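You operate a simulated robot arm through the tools that you are given. There is no shell and no other tool.

The job below is to be done with a simulated robot arm. You get a single attempt, and the scene is never put back.

## Task
Set the gap sensor to the label length printed on the mounted roll, then feed once.
Fine: green clamp knob loose to slide, tight after; reel door shut to feed. Where these are worked on the way, their far stop is far enough and under half their travel is too little: green clamp knob, reel door.

It is judged by the outcome, as a careful person would: the job done as asked, and still so three seconds after it is handed in. It fails if anything else is knocked over, pushed out of place, dropped, spilled or broken.

## Robot
A 7-joint arm with a two-finger gripper, fixed in place. Base frame: the origin is at the foot of the arm, x ahead of it, y to its left, z up. Lengths are in m, angles in degrees, forces in N, time in s.
With the tool pointing down near the work surface it reaches from about 0.3 to 0.74 m from the base axis. Its first joint turns from -166.0 to 166.0 degrees. Payload 2.94 kg.
Tool frame: the origin (TCP) lies between the finger pads and is the grasp point; the fingertips stand 0.03 m ahead of it; z points along the fingers, y is the line along which they close. Largest opening 0.138 m; the body of the gripper starts 0.109 m behind the TCP.
Orientation is that of the tool frame in the base frame, as a unit quaternion [x, y, z, w]. With the fingers straight down and closing along the base's y, the tool's x points along the base's -x, its y along +y and its z along -z.

## Interface
- The arm moves only by the tool step_arm. Its argument "steps" is a list of rows, each a list of 3 entries, a list of its own where there are three numbers: the shift along the tool's x, y, z in units of 25 mm (1.0 is 25 mm), then the turn, a rotation vector about the tool's x, y, z in units of 5 degrees (1.0 is 5 degrees), then the finger opening in m, from 0 to 0.138. In form: [[[x, y, z], [rx, ry, rz], jaw], ...]. A call has 1 to 20 rows; each row shifts and turns the commanded pose from where the row before left it, along the tool's axes as they then stand. A call with a number of a shift or a turn outside -1 to 1 is refused whole. Rows are played at 5 a second. More than 0.05 m and 8.6 degrees between two rows, or a gripper value outside its range, and nothing of the call is played. A pose out of reach is approached as far as the arm can. The call stops where the force on the tool passes 90 N (or 10 N more than at its start, if that is more) or the arm is blocked; 0.2 s more then pass. The fingers move at their own pace and stop on an object; they squeeze with about 36 N. The grip force told is the motor's: it shows also when the fingers shut on nothing. Time passes only in rows, and 0.2 s behind the last, so rows that do not move let the fingers close. The reply holds the time, the measured pose of the TCP, the force on the tool along the base axes, the opening and the grip force, in the units named above and with some noise, with the torque about the TCP (base axes, N m) and any sound that the robot's microphone picked up, and new pictures: "views" is both (left out), scene, wrist or none.
- Cameras (640 x 400 px; columns grow to the right, rows downward): "scene" is now at [-0.0152, 0.0809, 1.593]; the picture's right is [-0.62, -0.78, 0.00], its down [-0.47, 0.37, -0.80] and it looks along [0.63, -0.50, -0.60] (base axes); focal length 344 px, centre (320, 200). "wrist" rides on the gripper at [0.071, 0.019, -0.146] in the tool frame; the picture's right is [-0.26, 0.97, 0.00], its down [-0.85, -0.23, -0.48] and it looks along [-0.46, -0.12, 0.88] (tool axes); focal length 280 px, centre (320, 200).
- raise_lower(by): slides the trunk up (or, below 0, down) by that many m; the arm and the scene camera ride with it, the base frame stays. It gives what a move gives, with no picture.
- turn_head(pan, tilt): turns the head with the scene camera to pan (to the left, within 86 degrees either way) and tilt (down, from -29 to 69), counted from straight ahead of the robot. It gives what a move gives, and a new picture of the scene camera.
- pixel_to_xyz(camera, pixels): for up to 12 pixels [column, row] of the newest picture of that camera ("zoom" is the newest enlarged one), the place [x, y, z] in the base frame of the surface seen there, good to about 0.003 m, but the place of the scene camera against the robot may be out by one fixed shift of up to 0.018 m in any direction. No time passes.
- zoom(camera, box): a new picture of the part [left, top, right, bottom] of that camera's present view, enlarged. No time passes.
- job_done(): hands the job in; it is judged then, once.

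Leave the gripper open and the arm clear of the work at the hand-in unless told otherwise.

The tools are called after "Emit:" by a JSON object that holds its "op" and its "data". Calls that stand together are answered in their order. step_arm: Moves the arm, as the interface text tells. Its arguments: {"type":"object","properties":{"steps":{"type":"array"},"views":{"type":"string","enum":["both","scene","wrist","none"]}},"required":["steps"]} The other tools are called the same way: raise_lower (by) slides the trunk up or down; turn_head (pan, tilt) turns the head that bears the scene camera; pixel_to_xyz (camera, pixels) gives the place of the surface under pixels of a picture; zoom (camera, box) takes an enlarged picture of a part of a camera's view; job_done () hands the job in.

At the start:

```text
t: 0.0
position: [0.1816, -0.3037, 1.3879]
orientation: [0.001, 1.0, 0.0, 0.0]
ft_force: [-1.1, -0.4, 0.0]
moment: [0.02, 0.0, -0.02]
width: 0.138
grip_force: 0.1
trunk travel left (down, up): [-0.425, 0.029]
head pan, tilt: [-38.6, 36.6]
```

scene: 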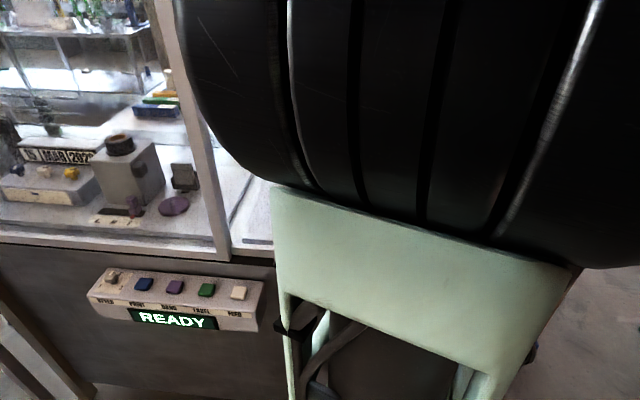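
wrist: 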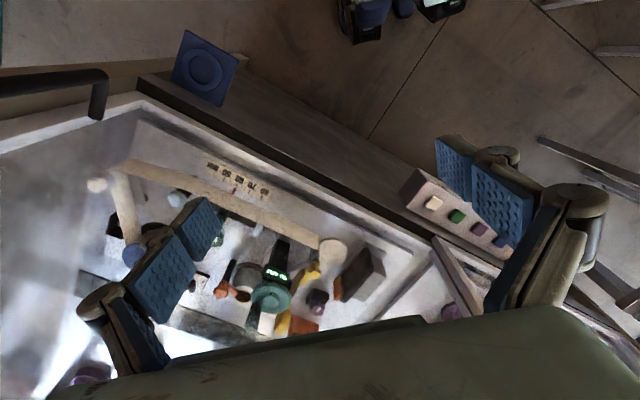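

The arm blocks much of the scene view. The wrist view shows a cabinet with a scale, a green knob-like thing and a row of buttons at the right. I'll zoom in on the wrist picture and turn the head to see more.

Emit:
{"op": "zoom", "data": {"camera": "wrist", "box": [80, 130, 400, 350]}}

Emit:
{"op": "zoom", "data": {"camera": "scene", "box": [0, 60, 290, 340]}}

Emit:
{"op": "turn_head", "data": {"pan": -20, "tilt": 40}}

```text
1.82 times, centred on (240, 240) of wrist
```

zoom: 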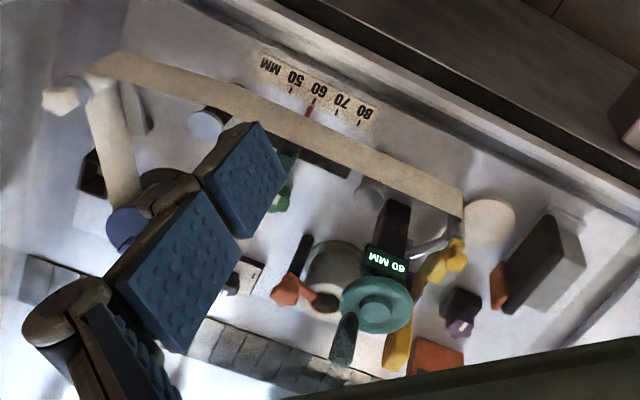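

```text
1.43 times, centred on (145, 200) of scene
```

zoom: 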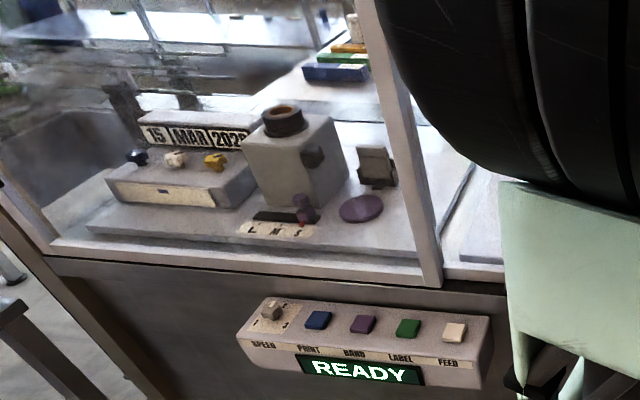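

```text
t: 0.8
position: [0.1816, -0.3036, 1.3895]
orientation: [0.001, 1.0, 0.0, -0.001]
ft_force: [-0.3, 0.0, -0.7]
moment: [0.01, 0.0, -0.01]
width: 0.1381
grip_force: 0.0
trunk travel left (down, up): [-0.425, 0.029]
head pan, tilt: [-20.0, 40.0]
```

scene: 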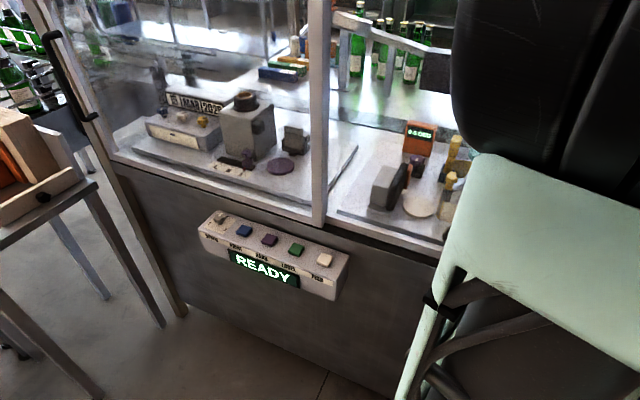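

The machine has panel buttons SPEED, PRINT, BAND, LABEL and FEED (cream, at 324,259 in the scene). Next I'll measure where things are.

Emit:
{"op": "pixel_to_xyz", "data": {"camera": "scene", "pixels": [[324, 259], [297, 249], [243, 230], [120, 165], [320, 215], [430, 240], [420, 200], [386, 190], [100, 300], [45, 195], [260, 290], [340, 270]]}}

Emit:
{"op": "pixel_to_xyz", "data": {"camera": "wrist", "pixels": [[270, 296], [277, 270], [240, 185], [434, 203], [140, 105], [205, 65], [365, 270], [330, 250], [100, 85], [130, 180], [310, 290], [235, 290]]}}

Emit:
{"op": "zoom", "data": {"camera": "scene", "box": [300, 0, 480, 260]}}

Emit:
{"op": "zoom", "data": {"camera": "wrist", "box": [0, 0, 320, 200]}}

```text
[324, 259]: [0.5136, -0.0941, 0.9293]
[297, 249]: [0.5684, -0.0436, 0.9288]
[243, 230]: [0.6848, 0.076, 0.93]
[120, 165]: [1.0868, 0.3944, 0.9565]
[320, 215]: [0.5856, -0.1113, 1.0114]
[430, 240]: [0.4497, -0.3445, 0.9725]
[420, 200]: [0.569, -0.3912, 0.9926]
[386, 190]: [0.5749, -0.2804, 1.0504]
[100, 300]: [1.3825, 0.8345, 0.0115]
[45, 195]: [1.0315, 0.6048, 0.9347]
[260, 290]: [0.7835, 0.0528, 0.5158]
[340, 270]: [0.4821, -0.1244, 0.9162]
```

```text
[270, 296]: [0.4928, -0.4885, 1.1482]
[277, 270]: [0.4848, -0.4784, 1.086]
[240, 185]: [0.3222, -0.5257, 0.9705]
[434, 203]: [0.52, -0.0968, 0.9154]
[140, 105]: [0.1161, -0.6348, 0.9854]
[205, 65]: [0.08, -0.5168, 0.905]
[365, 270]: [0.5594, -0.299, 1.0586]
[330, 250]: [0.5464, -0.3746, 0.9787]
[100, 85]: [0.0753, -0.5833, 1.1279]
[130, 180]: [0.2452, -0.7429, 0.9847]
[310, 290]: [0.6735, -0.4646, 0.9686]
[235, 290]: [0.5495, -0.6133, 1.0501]
```

```text
1.54 times, centred on (390, 130) of scene
```

zoom: 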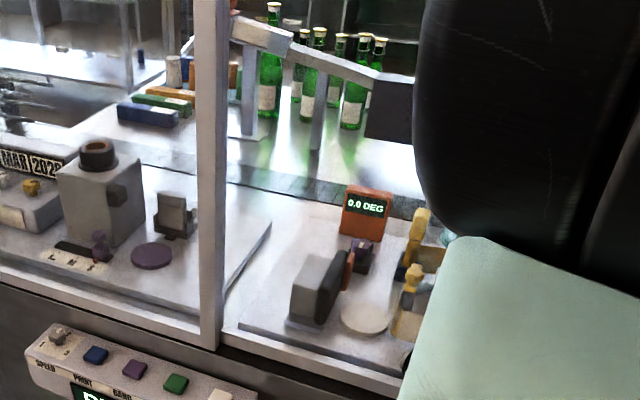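

```text
2.00 times, centred on (160, 100) of wrist
```

zoom: 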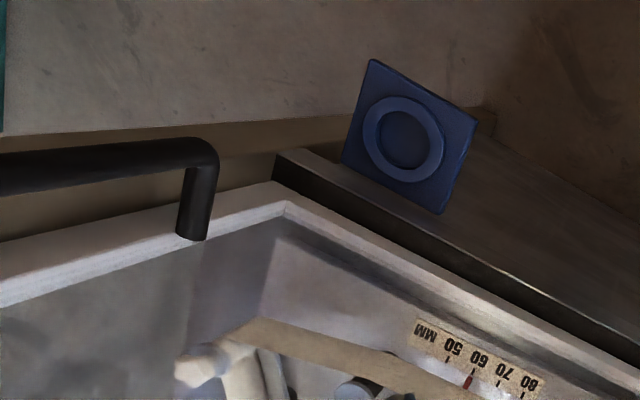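

The front face runs diagonally along (1,1) in the base frame, and the label unit is around x≈0.3–0.6, y≈-0.3 to -0.6. I'll shift the arm 0.15 m to the right (-y), still high up, so the wrist camera sees the label unit better.

Emit:
{"op": "step_arm", "data": {"steps": [[[0, -1, 0], [0, 0, 0], 0.138], [[0, -1, 0], [0, 0, 0], 0.138], [[0, -1, 0], [0, 0, 0], 0.138], [[0, -1, 0], [0, 0, 0], 0.138], [[0, -1, 0], [0, 0, 0], 0.138], [[0, -1, 0], [0, 0, 0], 0.138]]}}

```text
t: 2.2
position: [0.1819, -0.456, 1.3895]
orientation: [0.001, 1.0, 0.0, 0.0]
ft_force: [-0.2, 0.3, 0.8]
moment: [0.02, -0.02, 0.01]
width: 0.138
grip_force: 0.0
trunk travel left (down, up): [-0.425, 0.029]
head pan, tilt: [-20.0, 40.0]
```

scene: 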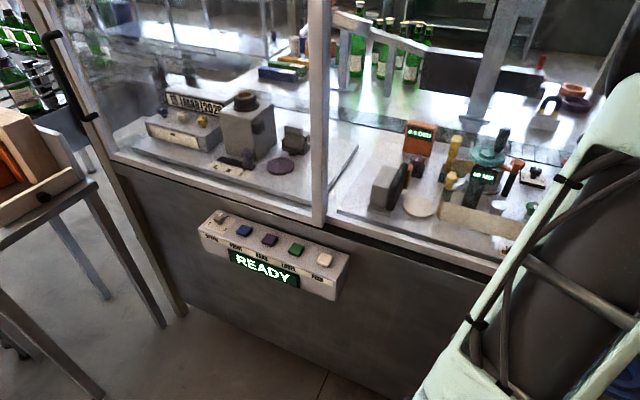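
wrist: 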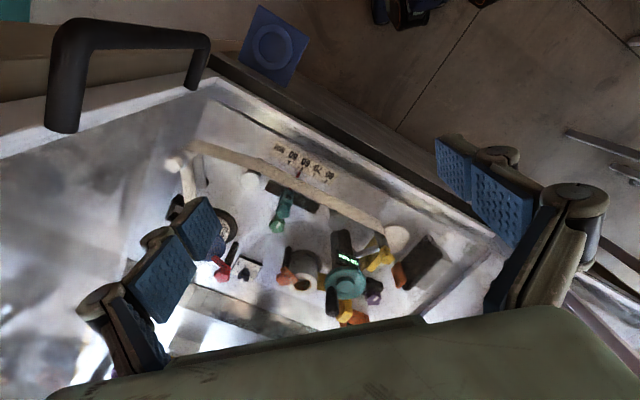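

Emit:
{"op": "zoom", "data": {"camera": "wrist", "box": [150, 90, 470, 340]}}

Emit:
{"op": "zoom", "data": {"camera": "scene", "box": [320, 60, 600, 270]}}

Emit:
{"op": "pixel_to_xyz", "data": {"camera": "wrist", "pixels": [[280, 222], [285, 200], [303, 185], [292, 157], [318, 168], [345, 283], [348, 258], [303, 270], [280, 25], [185, 85], [62, 100], [250, 265]]}}

```text
1.60 times, centred on (310, 215) of wrist
```

zoom: 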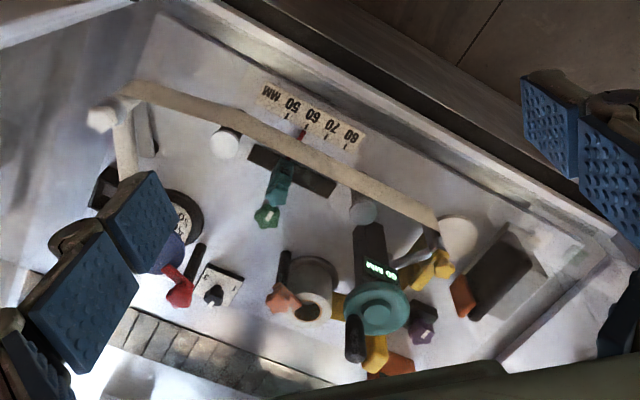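

```text
1.90 times, centred on (460, 165) of scene
```

zoom: 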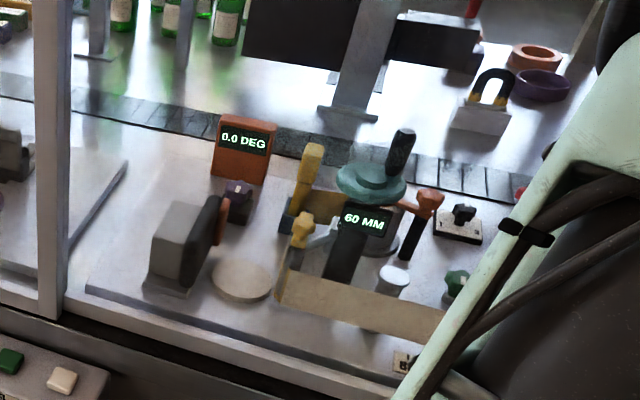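

```text
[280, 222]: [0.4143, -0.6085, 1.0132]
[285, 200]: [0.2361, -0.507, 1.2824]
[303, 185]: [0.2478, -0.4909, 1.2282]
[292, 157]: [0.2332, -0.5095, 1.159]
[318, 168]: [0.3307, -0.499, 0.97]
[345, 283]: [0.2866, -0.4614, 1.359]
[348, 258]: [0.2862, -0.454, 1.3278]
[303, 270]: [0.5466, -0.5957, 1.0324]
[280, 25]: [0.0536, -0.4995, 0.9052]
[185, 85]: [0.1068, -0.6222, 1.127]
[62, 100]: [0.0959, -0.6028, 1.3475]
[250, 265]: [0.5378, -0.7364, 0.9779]
```

Several wrist pixels returned points on a vertical plane x−y≈0.743, which suggests a glass door in front of the label unit. I'll map that before moving further.

Emit:
{"op": "pixel_to_xyz", "data": {"camera": "wrist", "pixels": [[285, 200], [303, 185], [292, 157], [345, 283], [440, 240], [400, 230], [370, 200], [330, 200], [240, 150], [200, 170], [100, 200], [40, 200]]}}

Emit:
{"op": "pixel_to_xyz", "data": {"camera": "scene", "pixels": [[400, 100], [360, 150], [450, 60], [440, 180], [480, 190], [500, 170], [200, 100], [250, 60], [150, 40], [540, 120], [320, 20], [80, 60]]}}

Emit:
{"op": "turn_head", "data": {"pan": -60, "tilt": 40}}

```text
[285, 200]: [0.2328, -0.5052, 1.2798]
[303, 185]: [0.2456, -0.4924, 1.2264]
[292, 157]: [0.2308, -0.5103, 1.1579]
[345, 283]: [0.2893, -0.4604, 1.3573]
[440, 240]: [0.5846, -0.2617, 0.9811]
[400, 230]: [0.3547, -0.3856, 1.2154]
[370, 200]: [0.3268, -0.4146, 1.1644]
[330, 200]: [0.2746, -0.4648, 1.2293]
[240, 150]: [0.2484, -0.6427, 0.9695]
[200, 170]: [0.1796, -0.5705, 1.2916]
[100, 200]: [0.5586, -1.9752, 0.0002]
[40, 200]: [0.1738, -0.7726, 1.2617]
```

```text
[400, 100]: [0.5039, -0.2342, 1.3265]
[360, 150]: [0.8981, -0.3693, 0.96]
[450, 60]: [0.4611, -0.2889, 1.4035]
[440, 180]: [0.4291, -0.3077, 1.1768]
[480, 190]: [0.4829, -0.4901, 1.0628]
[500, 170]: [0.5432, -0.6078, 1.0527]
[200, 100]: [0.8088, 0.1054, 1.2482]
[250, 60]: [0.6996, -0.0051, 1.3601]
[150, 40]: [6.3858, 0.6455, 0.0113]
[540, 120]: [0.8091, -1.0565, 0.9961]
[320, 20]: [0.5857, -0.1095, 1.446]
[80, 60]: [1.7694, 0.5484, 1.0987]
```

```text
t: 3.3
position: [0.1804, -0.4537, 1.3898]
orientation: [0.001, 1.0, 0.001, 0.0]
ft_force: [0.1, -0.2, 0.7]
moment: [-0.02, -0.02, 0.0]
width: 0.138
grip_force: 0.0
trunk travel left (down, up): [-0.425, 0.029]
head pan, tilt: [-60.0, 40.0]
```

scene: 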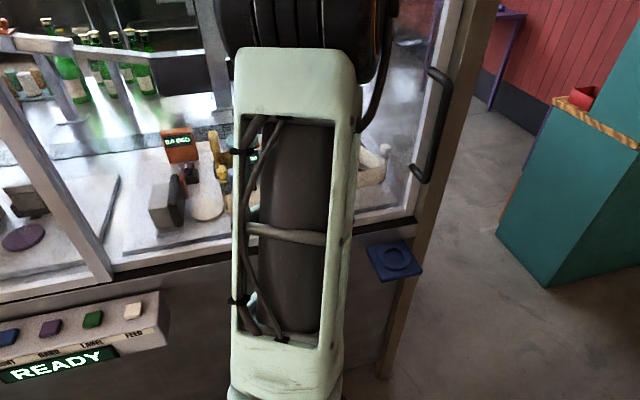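

Now it's clear: the right pane is about 35 mm behind the left pane (0.74 vs 0.705), so it looks like a sliding door with a black handle at its right edge (440,130 in the scene). I'll zoom in on the handle area and the rails.

Emit:
{"op": "zoom", "data": {"camera": "scene", "box": [340, 0, 500, 300]}}

Emit:
{"op": "zoom", "data": {"camera": "scene", "box": [0, 60, 240, 340]}}

Emit:
{"op": "pixel_to_xyz", "data": {"camera": "scene", "pixels": [[440, 75], [415, 170], [432, 130], [462, 60], [412, 225], [440, 100], [395, 262], [100, 260], [60, 200], [125, 280], [430, 75], [420, 180]]}}

Emit:
{"op": "turn_head", "data": {"pan": -70, "tilt": 10}}

Emit:
{"op": "turn_head", "data": {"pan": -20, "tilt": 10}}

```text
1.33 times, centred on (420, 150) of scene
```

zoom: 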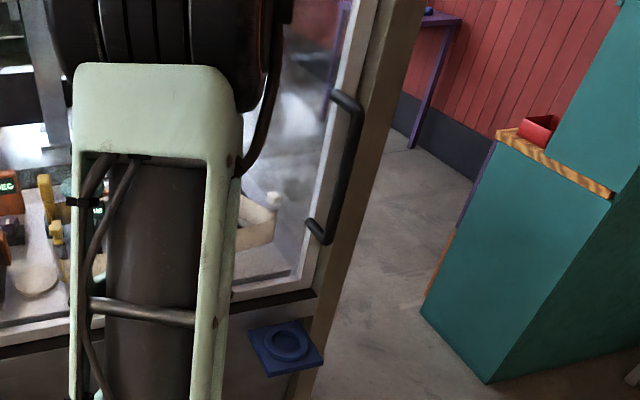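

```text
1.43 times, centred on (120, 200) of scene
```

zoom: 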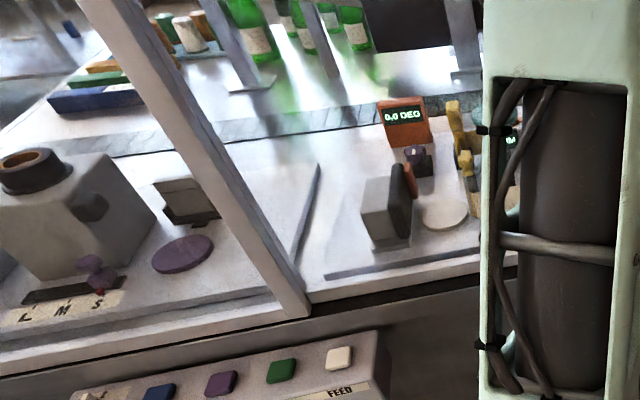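

```text
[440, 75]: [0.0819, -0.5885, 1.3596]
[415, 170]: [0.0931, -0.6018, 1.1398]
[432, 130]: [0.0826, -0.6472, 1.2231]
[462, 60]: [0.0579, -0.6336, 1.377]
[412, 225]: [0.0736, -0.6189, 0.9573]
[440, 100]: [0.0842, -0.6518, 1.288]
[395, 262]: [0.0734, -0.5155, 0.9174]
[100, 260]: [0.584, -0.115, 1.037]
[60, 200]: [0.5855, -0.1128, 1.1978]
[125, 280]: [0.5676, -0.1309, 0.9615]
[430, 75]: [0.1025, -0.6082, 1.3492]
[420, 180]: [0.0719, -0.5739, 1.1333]
```

```text
t: 4.2
position: [0.1814, -0.4546, 1.3904]
orientation: [0.001, 1.0, 0.0, 0.0]
ft_force: [0.1, 0.3, 0.0]
moment: [-0.01, 0.03, -0.02]
width: 0.1379
grip_force: 0.1
trunk travel left (down, up): [-0.425, 0.029]
head pan, tilt: [-70.0, 10.0]
```

scene: 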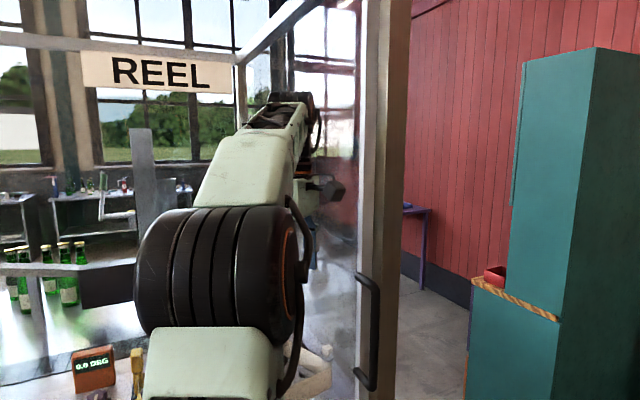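

```text
t: 5.4
position: [0.182, -0.4535, 1.3917]
orientation: [0.001, 1.0, 0.001, 0.0]
ft_force: [-0.1, 0.8, -0.5]
moment: [0.03, 0.02, 0.01]
width: 0.1379
grip_force: 0.0
trunk travel left (down, up): [-0.425, 0.029]
head pan, tilt: [-20.0, 10.0]
```

scene: 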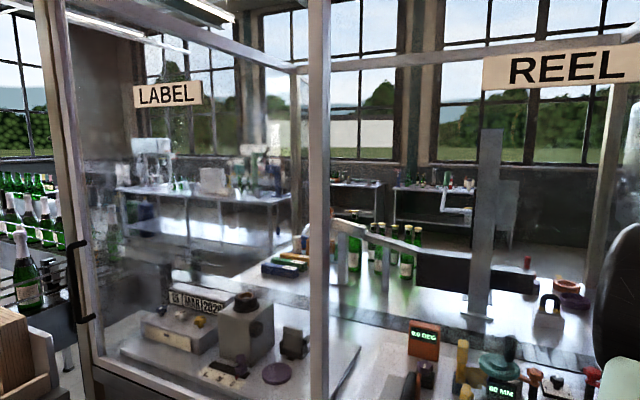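

The signs confirm it: the left door is LABEL and the right one is REEL, and the REEL door is shut. I'll turn the tool 45° about its axis so the fingers close along the front face and the wrist camera looks squarely in. This also gives me a chance to read the roll.

Emit:
{"op": "step_arm", "data": {"steps": [[[0, 0, 0], [0, 0, 1], 0.138], [[0, 0, 0], [0, 0, 1], 0.138], [[0, 0, 0], [0, 0, 1], 0.138], [[0, 0, 0], [0, 0, 1], 0.138], [[0, 0, 0], [0, 0, 1], 0.138], [[0, 0, 0], [0, 0, 1], 0.138], [[0, 0, 0], [0, 0, 1], 0.138], [[0, 0, 0], [0, 0, 1], 0.138], [[0, 0, 0], [0, 0, 1], 0.138]], "views": "both"}}

```text
t: 7.4
position: [0.1806, -0.4524, 1.3899]
orientation: [0.384, 0.923, 0.0, 0.001]
ft_force: [0.0, 0.5, 0.2]
moment: [0.0, 0.03, 0.03]
width: 0.1381
grip_force: 0.1
trunk travel left (down, up): [-0.425, 0.029]
head pan, tilt: [-20.0, 10.0]
```

scene: 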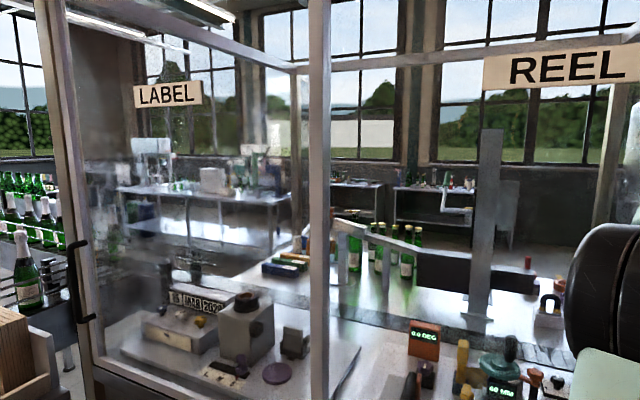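
wrist: 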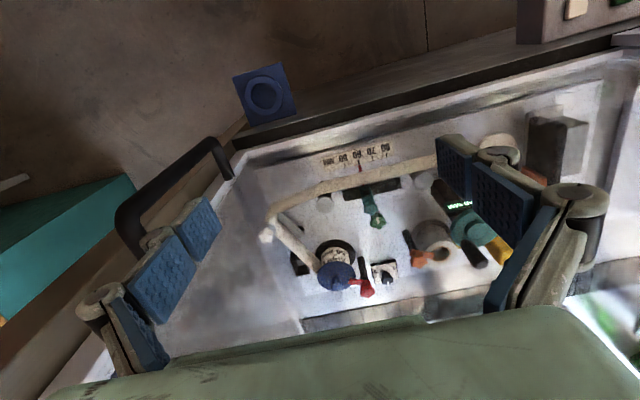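

Emit:
{"op": "zoom", "data": {"camera": "wrist", "box": [290, 210, 410, 310]}}

Emit:
{"op": "zoom", "data": {"camera": "wrist", "box": [300, 130, 440, 240]}}

Emit:
{"op": "zoom", "data": {"camera": "wrist", "box": [80, 50, 320, 220]}}

Emit:
{"op": "pixel_to_xyz", "data": {"camera": "wrist", "pixels": [[232, 175], [125, 215], [160, 170], [212, 142], [365, 205], [375, 222], [360, 168], [330, 160], [385, 150], [335, 250], [335, 275], [300, 185]]}}

```text
4.00 times, centred on (350, 260) of wrist
```

zoom: 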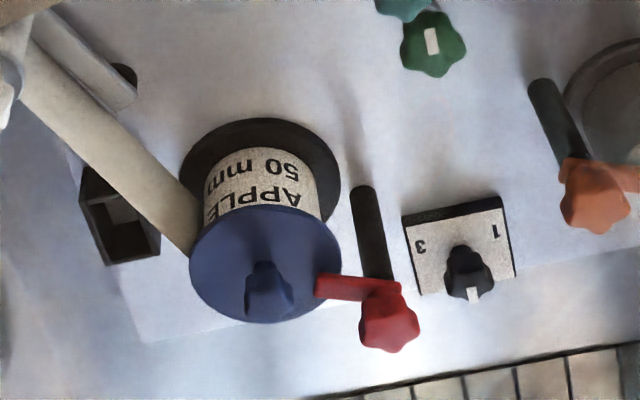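

```text
3.64 times, centred on (370, 185) of wrist
```

zoom: 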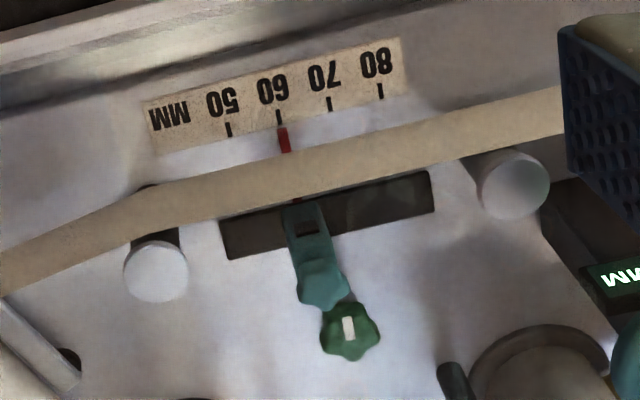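

```text
2.35 times, centred on (200, 135) of wrist
```

zoom: 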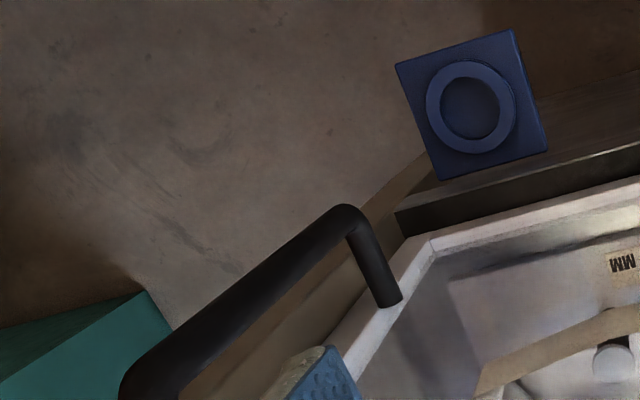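

```text
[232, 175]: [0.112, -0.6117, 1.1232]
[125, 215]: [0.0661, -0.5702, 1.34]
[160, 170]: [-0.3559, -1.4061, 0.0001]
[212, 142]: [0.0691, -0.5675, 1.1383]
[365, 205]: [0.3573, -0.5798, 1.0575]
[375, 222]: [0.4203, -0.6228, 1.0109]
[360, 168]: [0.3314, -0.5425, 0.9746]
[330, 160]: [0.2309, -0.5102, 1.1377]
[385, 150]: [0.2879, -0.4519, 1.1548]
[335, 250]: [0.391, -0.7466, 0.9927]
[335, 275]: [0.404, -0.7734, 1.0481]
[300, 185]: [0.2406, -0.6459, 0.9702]
```

The mounted roll reads "APPLE 50 mm". The scale pointer and the display both say 60 MM, so the target is 50 MM. The door handle bar is at about (0.07,-0.572), z 1.13–1.36. I'll go up 30 mm, then along the front by 0.163 m until the jaw is above the bar.

Emit:
{"op": "step_arm", "data": {"steps": [[[0, 0, -0.6], [0, 0, 0], 0.138], [[0, 0, -0.6], [0, 0, 0], 0.138], [[0, -0.93, 0], [0, 0, 0], 0.138], [[0, -0.93, 0], [0, 0, 0], 0.138], [[0, -0.93, 0], [0, 0, 0], 0.138], [[0, -0.93, 0], [0, 0, 0], 0.138], [[0, -0.93, 0], [0, 0, 0], 0.138], [[0, -0.93, 0], [0, 0, 0], 0.138], [[0, -0.93, 0], [0, 0, 0], 0.138]]}}

Emit:
{"op": "turn_head", "data": {"pan": -70, "tilt": 25}}

```text
t: 9.4
position: [0.149, -0.4845, 1.42]
orientation: [0.384, 0.923, -0.005, 0.003]
ft_force: [-0.4, 0.3, -0.1]
moment: [0.01, 0.03, -0.03]
width: 0.1382
grip_force: 0.1
out of reach, approached as far as the arm can: row 5, 6, 7, 8, 9
trunk travel left (down, up): [-0.425, 0.029]
head pan, tilt: [-20.0, 10.0]
```

scene: 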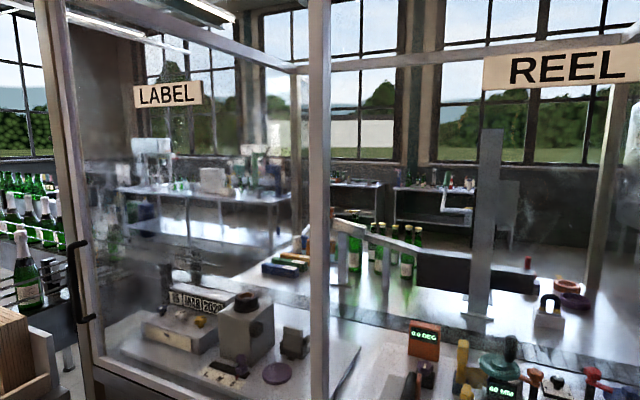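
wrist: 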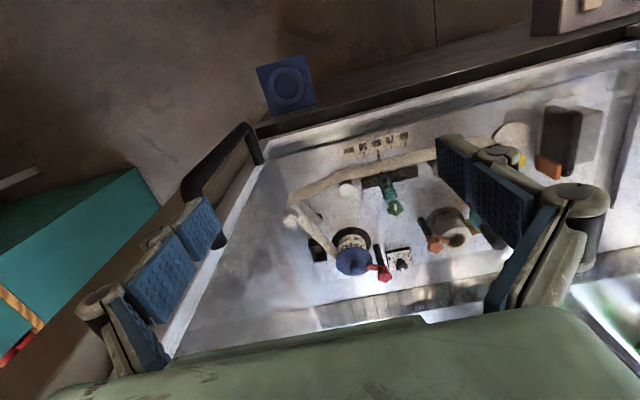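

```text
t: 10.6
position: [0.1485, -0.4854, 1.4187]
orientation: [0.384, 0.923, -0.004, 0.003]
ft_force: [0.0, -0.2, -0.3]
moment: [-0.01, 0.04, 0.02]
width: 0.138
grip_force: 0.0
trunk travel left (down, up): [-0.425, 0.029]
head pan, tilt: [-70.0, 25.0]
```

scene: 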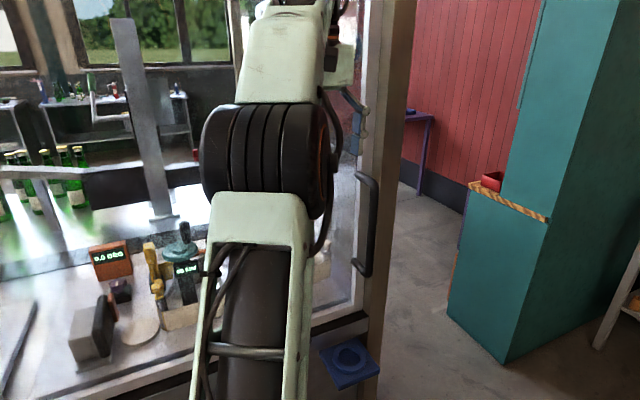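

That was out of reach at this height with the tool straight down. I'll back off along the front and tilt the tool 45° inward (fingers pointing in and down), which lets the wrist stay lower and further out.

Emit:
{"op": "step_arm", "data": {"steps": [[[0, 1, 0], [0, 0, 0], 0.138], [[0, 1, 0], [0, 0, 0], 0.138], [[0, 1, 0], [0, 0, 0], 0.138], [[0, 0, 0], [0, -1, 0], 0.138], [[0, 0, 0], [0, -1, 0], 0.138], [[0, 0, 0], [0, -1, 0], 0.138], [[0, 0, 0], [0, -1, 0], 0.138], [[0, 0, 0], [0, -1, 0], 0.138], [[0, 0, 0], [0, -1, 0], 0.138], [[0, 0, 0], [0, -1, 0], 0.138], [[0, 0, 0], [0, -1, 0], 0.138], [[0, 0, 0], [0, -1, 0], 0.138]]}}

```text
t: 13.2
position: [0.2054, -0.4394, 1.4009]
orientation: [0.357, 0.859, -0.14, 0.34]
ft_force: [0.3, 0.7, -0.5]
moment: [0.03, -0.03, -0.02]
width: 0.1382
grip_force: 0.1
trunk travel left (down, up): [-0.425, 0.029]
head pan, tilt: [-70.0, 25.0]
```

scene: 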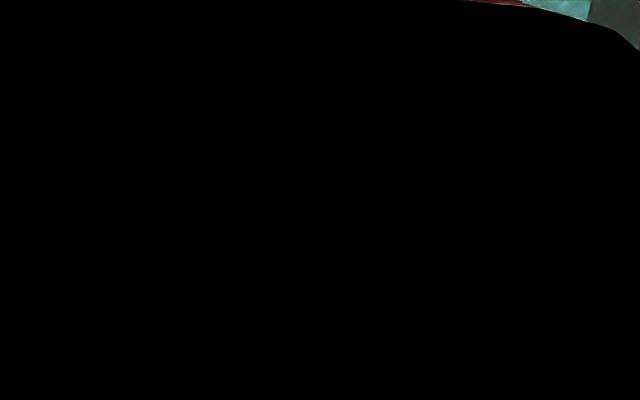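
wrist: 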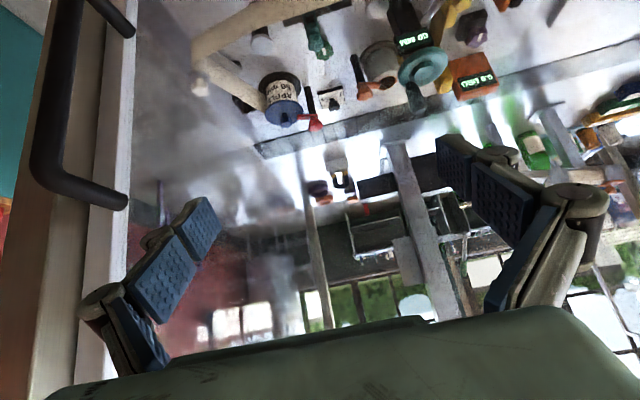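

The tilt worked. In the wrist picture the handle bar is at upper left, from (45,160) to (120,200), so I'll measure it.

Emit:
{"op": "pixel_to_xyz", "data": {"camera": "wrist", "pixels": [[45, 150], [60, 60], [55, 100], [90, 188], [120, 200], [115, 20], [48, 175], [115, 100], [20, 250], [70, 30], [80, 10], [130, 150]]}}

```text
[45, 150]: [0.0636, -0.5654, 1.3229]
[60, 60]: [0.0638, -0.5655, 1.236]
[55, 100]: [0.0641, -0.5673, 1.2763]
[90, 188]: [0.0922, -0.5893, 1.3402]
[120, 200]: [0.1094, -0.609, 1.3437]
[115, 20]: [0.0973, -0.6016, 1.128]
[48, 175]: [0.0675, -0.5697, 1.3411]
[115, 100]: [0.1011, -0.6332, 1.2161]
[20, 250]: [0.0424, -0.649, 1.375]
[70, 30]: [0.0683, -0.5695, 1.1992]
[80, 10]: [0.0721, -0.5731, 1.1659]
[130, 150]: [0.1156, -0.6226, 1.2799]
```

The bar axis is at about (0.064,-0.573). I'll back out first, then slide along the front and down to z≈1.25, stopping in front of the bar.

Emit:
{"op": "step_arm", "data": {"steps": [[[0.8, 0, -0.8], [0, 0, 0], 0.138], [[0.8, 0, -0.8], [0, 0, 0], 0.138], [[0.8, 0, -0.8], [0, 0, 0], 0.138], [[0.51, -0.97, 0.55], [0, 0, 0], 0.138], [[0.51, -0.97, 0.55], [0, 0, 0], 0.138], [[0.51, -0.97, 0.55], [0, 0, 0], 0.138], [[0.51, -0.97, 0.55], [0, 0, 0], 0.138], [[0.51, -0.97, 0.55], [0, 0, 0], 0.138], [[0.51, -0.97, 0.55], [0, 0, 0], 0.138], [[0.51, -0.97, 0.55], [0, 0, 0], 0.138], [[0.51, -0.97, 0.55], [0, 0, 0], 0.138]]}}

```text
t: 13.8
position: [0.1831, -0.4192, 1.347]
orientation: [0.368, 0.88, -0.111, 0.277]
ft_force: [1.3, -0.8, 0.0]
moment: [-0.02, 0.0, 0.0]
width: 0.138
grip_force: 0.0
trunk travel left (down, up): [-0.425, 0.029]
head pan, tilt: [-70.0, 25.0]
stopped in row 3: the arm was blocked; the commanded pose is now the measured one
```

scene: 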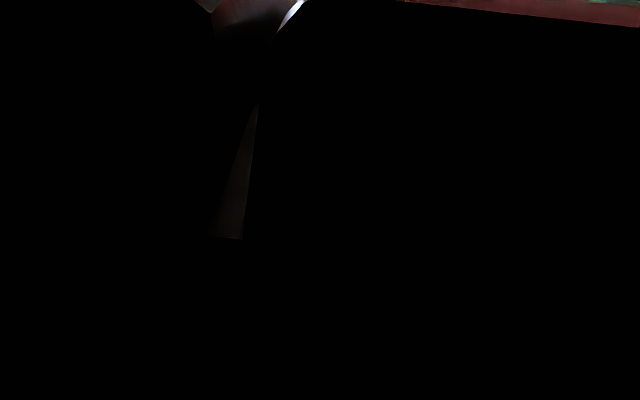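
wrist: 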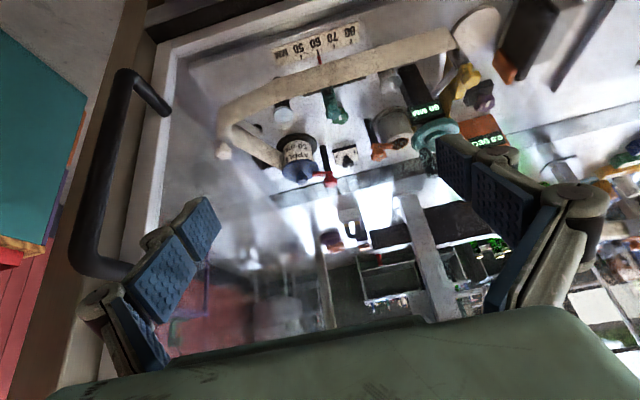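

The arm is blocked: the scene camera went black, so the elbow has folded up against the head. I'll undo most of the tilt, which unfolds the elbow, and use a nearly vertical tool at a lower height (z≈1.27), where reach is better.

Emit:
{"op": "step_arm", "data": {"steps": [[[0, 0, 0], [0, 1, 0], 0.138], [[0, 0, 0], [0, 1, 0], 0.138], [[0, 0, 0], [0, 1, 0], 0.138], [[0, 0, 0], [0, 1, 0], 0.138], [[0, 0, 0], [0, 1, 0], 0.138], [[0, 0, 0], [0, 1, 0], 0.138], [[0, 0, 0], [0, 1, 0], 0.138]]}}

```text
t: 15.4
position: [0.1832, -0.4187, 1.347]
orientation: [0.385, 0.923, 0.006, -0.002]
ft_force: [-0.2, 0.6, 0.1]
moment: [-0.02, 0.0, 0.0]
width: 0.1378
grip_force: 0.1
trunk travel left (down, up): [-0.425, 0.029]
head pan, tilt: [-70.0, 25.0]
```

scene: 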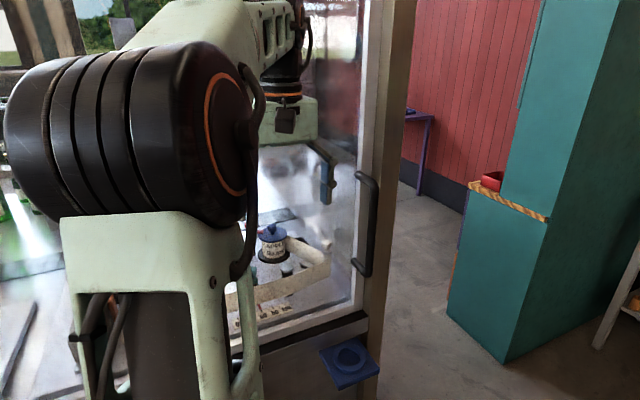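
wrist: 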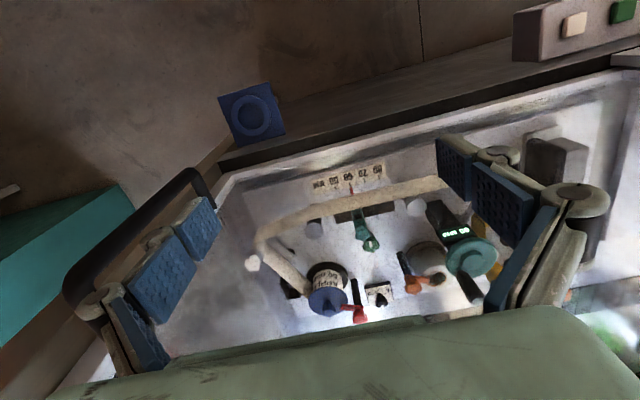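

The tool is vertical again. I'll move outward 30 mm, down to z≈1.27, then slide along the front until the jaw is in line with the bar.

Emit:
{"op": "step_arm", "data": {"steps": [[[0.6, 0, 0.5], [0, 0, 0], 0.138], [[0.6, 0, 0.5], [0, 0, 0], 0.138], [[0, -1, 0.5], [0, 0, 0], 0.138], [[0, -1, 0.5], [0, 0, 0], 0.138], [[0, -1, 0.5], [0, 0, 0], 0.138], [[0, -1, 0.58], [0, 0, 0], 0.138], [[0, -1, 0], [0, 0, 0], 0.138], [[0, -1, 0], [0, 0, 0], 0.138], [[0, -1, 0], [0, 0, 0], 0.138], [[0, -0.8, 0], [0, 0, 0], 0.138]]}}

```text
t: 17.6
position: [0.0231, -0.5345, 1.2683]
orientation: [0.385, 0.923, 0.005, -0.001]
ft_force: [-0.4, -0.2, 0.2]
moment: [0.04, -0.01, 0.01]
width: 0.1382
grip_force: 0.0
trunk travel left (down, up): [-0.425, 0.029]
head pan, tilt: [-70.0, 25.0]
```

scene: 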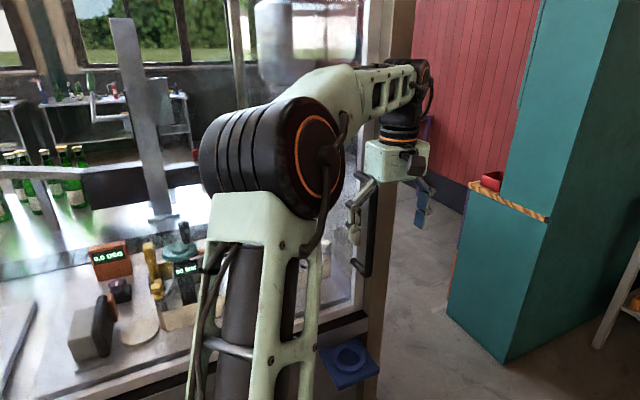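
wrist: 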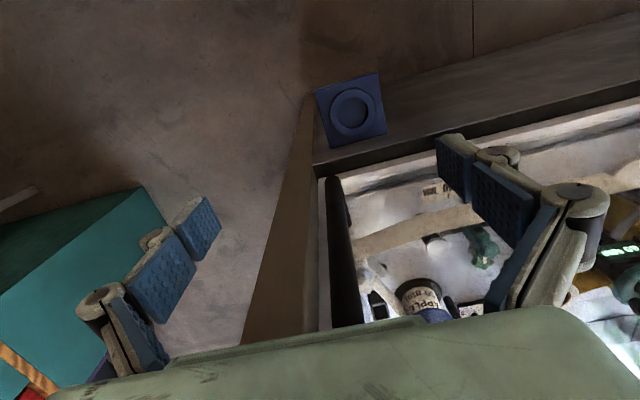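

The bar now sits centrally between the fingers in the wrist view (340,200–345,310). I'll measure it before advancing.

Emit:
{"op": "pixel_to_xyz", "data": {"camera": "wrist", "pixels": [[338, 200], [342, 260], [346, 310], [346, 322], [320, 240], [300, 240]]}}

Emit:
{"op": "zoom", "data": {"camera": "scene", "box": [320, 60, 480, 300]}}

```text
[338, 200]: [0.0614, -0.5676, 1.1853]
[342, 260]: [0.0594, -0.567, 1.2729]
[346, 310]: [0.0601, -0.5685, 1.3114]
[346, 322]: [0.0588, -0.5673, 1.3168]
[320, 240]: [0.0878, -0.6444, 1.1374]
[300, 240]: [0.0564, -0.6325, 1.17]
```

```text
1.67 times, centred on (400, 180) of scene
```

zoom: 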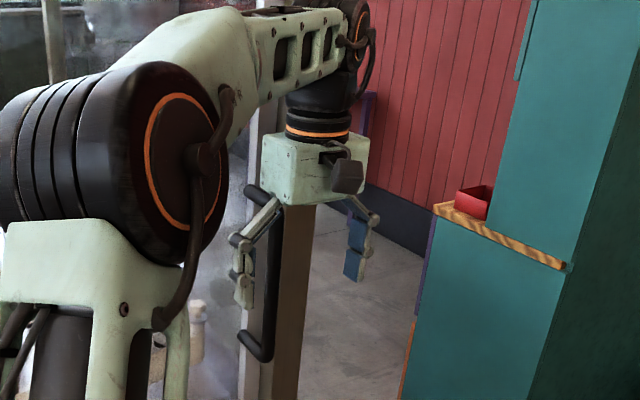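

The bar axis is at about s=-0.359, directly ahead. I'll advance 50 mm so the pads straddle it, then close.

Emit:
{"op": "step_arm", "data": {"steps": [[[-0.5, 0, 0], [0, 0, 0], 0.138], [[-0.5, 0, 0], [0, 0, 0], 0.138], [[-0.5, 0.1, 0], [0, 0, 0], 0.138], [[-0.55, 0, 0], [0, 0, 0], 0.138], [[0, 0, 0], [0, 0, 0], 0.08], [[0, 0, 0], [0, 0, 0], 0.0], [[0, 0, 0], [0, 0, 0], 0.0], [[0, 0, 0], [0, 0, 0], 0.0], [[0, 0, 0], [0, 0, 0], 0.0], [[0, 0, 0], [0, 0, 0], 0.0]]}}

```text
t: 19.8
position: [0.06, -0.57, 1.2693]
orientation: [0.386, 0.923, 0.004, -0.001]
ft_force: [-5.0, -7.0, -0.7]
moment: [-0.42, 0.11, -0.09]
width: 0.0172
grip_force: 43.1
trunk travel left (down, up): [-0.425, 0.029]
head pan, tilt: [-70.0, 25.0]
```

scene: 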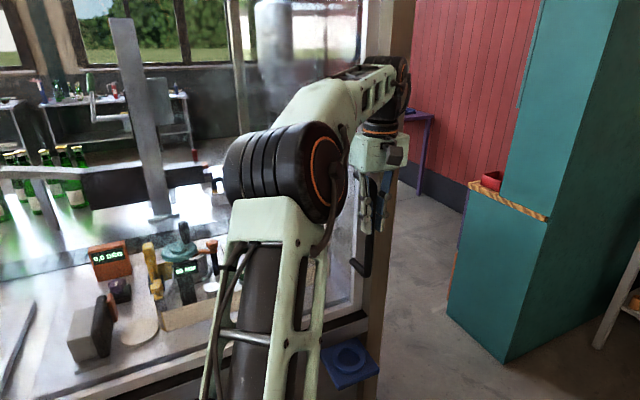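
wrist: 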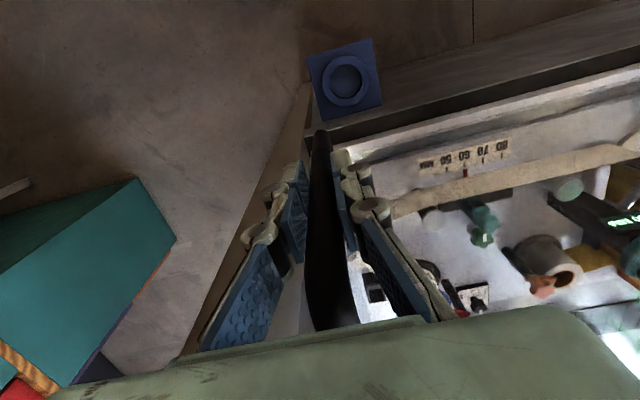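

The bar is gripped (17 mm). I'll pull gently along the front, to the left (+y in the tool frame), to see whether the door slides.

Emit:
{"op": "step_arm", "data": {"steps": [[[0, 0.4, 0], [0, 0, 0], 0.0], [[0, 0.6, 0], [0, 0, 0], 0.0], [[0, 0.8, 0], [0, 0, 0], 0.0], [[0, 0.8, 0], [0, 0, 0], 0.0]]}}

```text
t: 20.8
position: [0.1084, -0.5209, 1.2688]
orientation: [0.383, 0.924, 0.007, 0.0]
ft_force: [0.0, 6.0, -4.0]
moment: [-0.39, -0.33, 0.05]
width: 0.0173
grip_force: 42.8
trunk travel left (down, up): [-0.425, 0.029]
head pan, tilt: [-70.0, 25.0]
```

scene: 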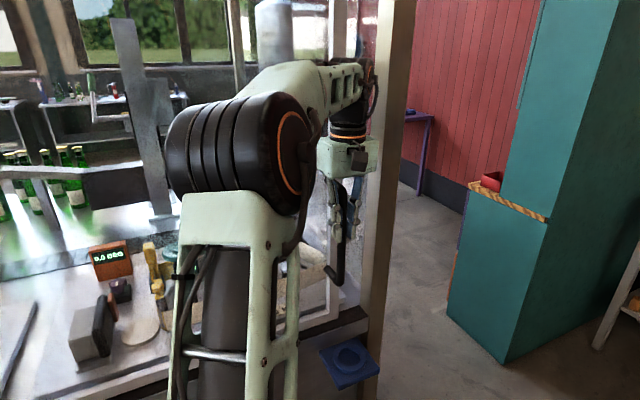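
wrist: 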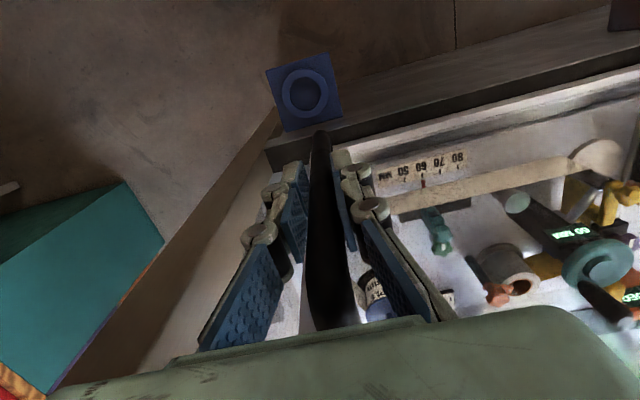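

The door slides. I'll continue along the front in moderate steps.

Emit:
{"op": "step_arm", "data": {"steps": [[[0, 0.8, 0], [0, 0, 0], 0.0], [[0, 0.8, 0], [0, 0, 0], 0.0], [[0, 0.8, 0], [0, 0, 0], 0.0], [[0, 0.8, 0], [0, 0, 0], 0.0], [[0, 0.8, 0], [0, 0, 0], 0.0], [[0, 0.8, 0], [0, 0, 0], 0.0], [[0, 0.8, 0], [0, 0, 0], 0.0], [[0, 0.8, 0], [0, 0, 0], 0.0], [[0, 0.8, 0], [0, 0, 0], 0.0], [[0, 0.8, 0], [0, 0, 0], 0.0], [[0, 0.8, 0], [0, 0, 0], 0.0], [[0, 0.8, 0], [0, 0, 0], 0.0], [[0, 0.8, 0], [0, 0, 0], 0.0], [[0, 0.8, 0], [0, 0, 0], 0.0]]}}

```text
t: 23.8
position: [0.308, -0.324, 1.2709]
orientation: [0.384, 0.923, 0.006, -0.001]
ft_force: [-3.7, 8.2, -22.0]
moment: [0.61, 0.69, -0.02]
width: 0.0173
grip_force: 42.3
trunk travel left (down, up): [-0.425, 0.029]
head pan, tilt: [-70.0, 25.0]
```

scene: 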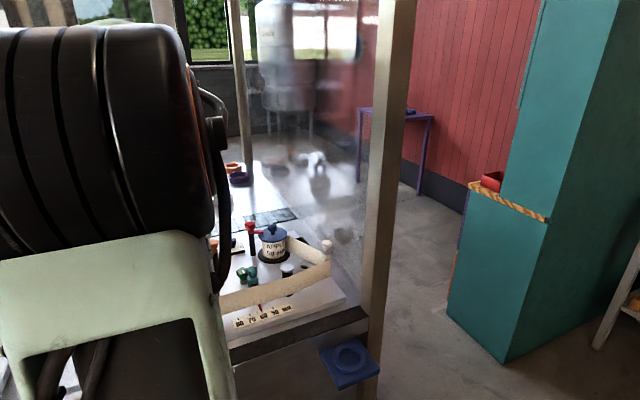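
wrist: 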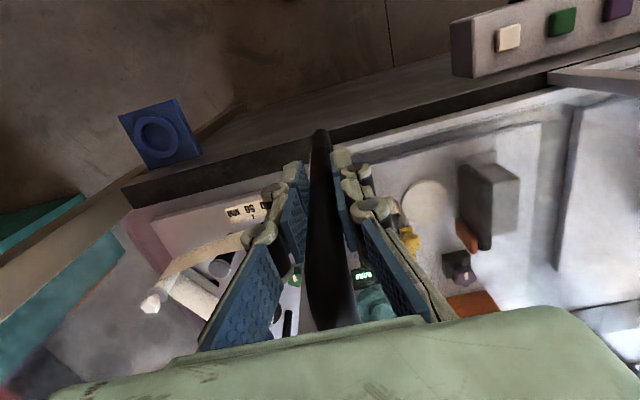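

It's moved 0.35 m so far and is still going. The roll area is now open. I'll continue toward the far stop.

Emit:
{"op": "step_arm", "data": {"steps": [[[0, 0.7, 0], [0, 0, 0], 0.0], [[0, 0.7, 0], [0, 0, 0], 0.0], [[0, 0.7, 0], [0, 0, 0], 0.0], [[0, 0.7, 0], [0, 0, 0], 0.0], [[0, 0.7, 0], [0, 0, 0], 0.0], [[0, 0.7, 0], [0, 0, 0], 0.0], [[0, 0.7, 0], [0, 0, 0], 0.0], [[0, 0.7, 0], [0, 0, 0], 0.0], [[0, 0.7, 0], [0, 0, 0], 0.0], [[0, 0.7, 0], [0, 0, 0], 0.0], [[0, 0.7, 0], [0, 0, 0], 0.0]]}}

```text
t: 26.2
position: [0.4446, -0.1875, 1.2715]
orientation: [0.384, 0.923, 0.005, -0.004]
ft_force: [-9.0, 10.6, -22.4]
moment: [0.78, 0.82, 0.04]
width: 0.0172
grip_force: 42.9
trunk travel left (down, up): [-0.425, 0.029]
head pan, tilt: [-70.0, 25.0]
```

scene: 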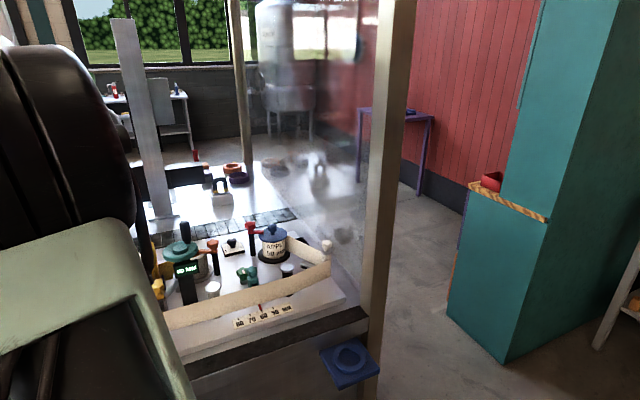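
wrist: 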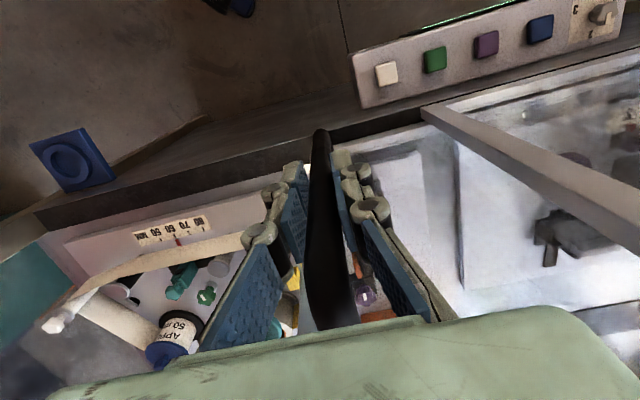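

The handle is about 0.15 m from the middle post. I'll continue more slowly to find the far stop.

Emit:
{"op": "step_arm", "data": {"steps": [[[0, 0.4, 0], [0, 0, 0], 0.0], [[0, 0.4, 0], [0, 0, 0], 0.0], [[0, 0.4, 0], [0, 0, 0], 0.0], [[0, 0.4, 0], [0, 0, 0], 0.0], [[0, 0.4, 0], [0, 0, 0], 0.0], [[0, 0.4, 0], [0, 0, 0], 0.0], [[0, 0.4, 0], [0, 0, 0], 0.0]]}}

```text
t: 27.8
position: [0.4934, -0.1376, 1.2716]
orientation: [0.384, 0.923, 0.005, -0.002]
ft_force: [-9.8, 9.8, -23.3]
moment: [0.27, 0.4, -0.08]
width: 0.0177
grip_force: 43.2
trunk travel left (down, up): [-0.425, 0.029]
head pan, tilt: [-70.0, 25.0]
```

scene: 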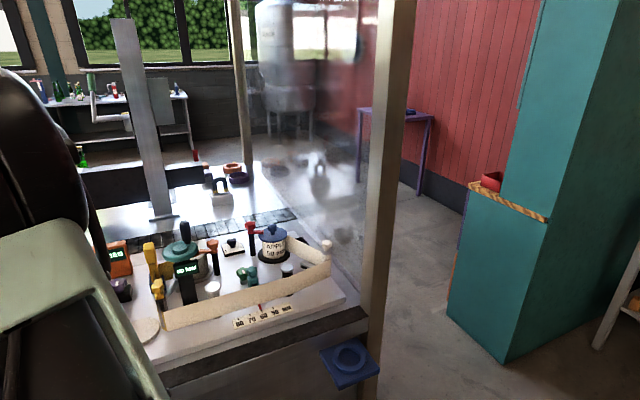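
wrist: 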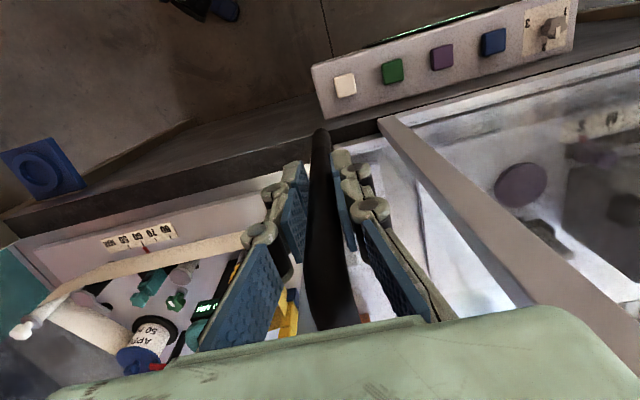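

Emit:
{"op": "step_arm", "data": {"steps": [[[0, 0.25, 0], [0, 0, 0], 0.0], [[0, 0.25, 0], [0, 0, 0], 0.0], [[0, 0.25, 0], [0, 0, 0], 0.0]], "views": "none"}}

```text
t: 28.6
position: [0.5059, -0.1257, 1.273]
orientation: [0.385, 0.923, 0.004, -0.004]
ft_force: [-10.5, 6.4, -25.0]
moment: [0.42, 0.56, -0.08]
width: 0.0173
grip_force: 43.2
trunk travel left (down, up): [-0.425, 0.029]
head pan, tilt: [-70.0, 25.0]
```

The door has travelled about 0.63 m, nearly to the post. I'll release it and back out from the handle.

Emit:
{"op": "step_arm", "data": {"steps": [[[0, 0, 0], [0, 0, 0], 0.06], [[0, 0, 0], [0, 0, 0], 0.06], [[0, 0, 0], [0, 0, 0], 0.06], [[1, 0, 0], [0, 0, 0], 0.06], [[1, 0, 0], [0, 0, 0], 0.06], [[1, 0, 0], [0, 0, 0], 0.06], [[0, -1, 0], [0, 0, 0], 0.06], [[0, -1, 0], [0, 0, 0], 0.06], [[0, -1, 0], [0, 0, 0], 0.06], [[0, -1, 0], [0, 0, 0], 0.06], [[0, -1, 0], [0, 0, 0], 0.06], [[0, -1, 0], [0, 0, 0], 0.06]]}}

```text
t: 31.2
position: [0.3482, -0.1803, 1.2719]
orientation: [0.385, 0.923, 0.004, -0.001]
ft_force: [0.4, 0.5, -0.1]
moment: [0.01, -0.02, 0.02]
width: 0.06
grip_force: 0.0
trunk travel left (down, up): [-0.425, 0.029]
head pan, tilt: [-70.0, 25.0]
```

scene: 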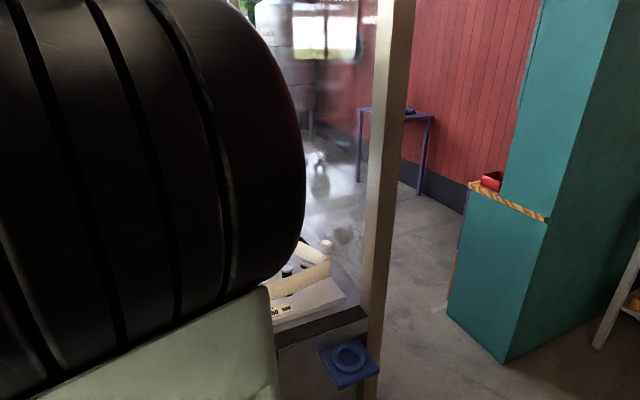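
wrist: 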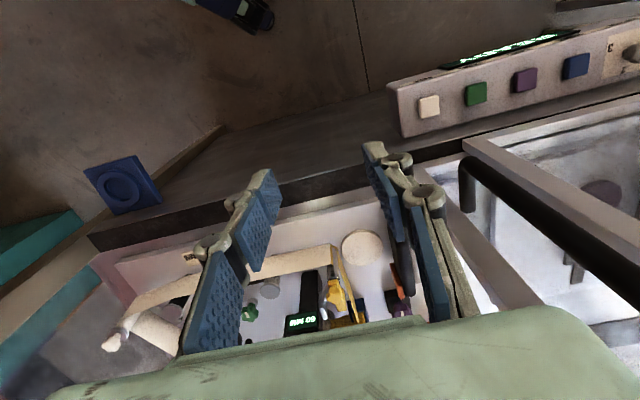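

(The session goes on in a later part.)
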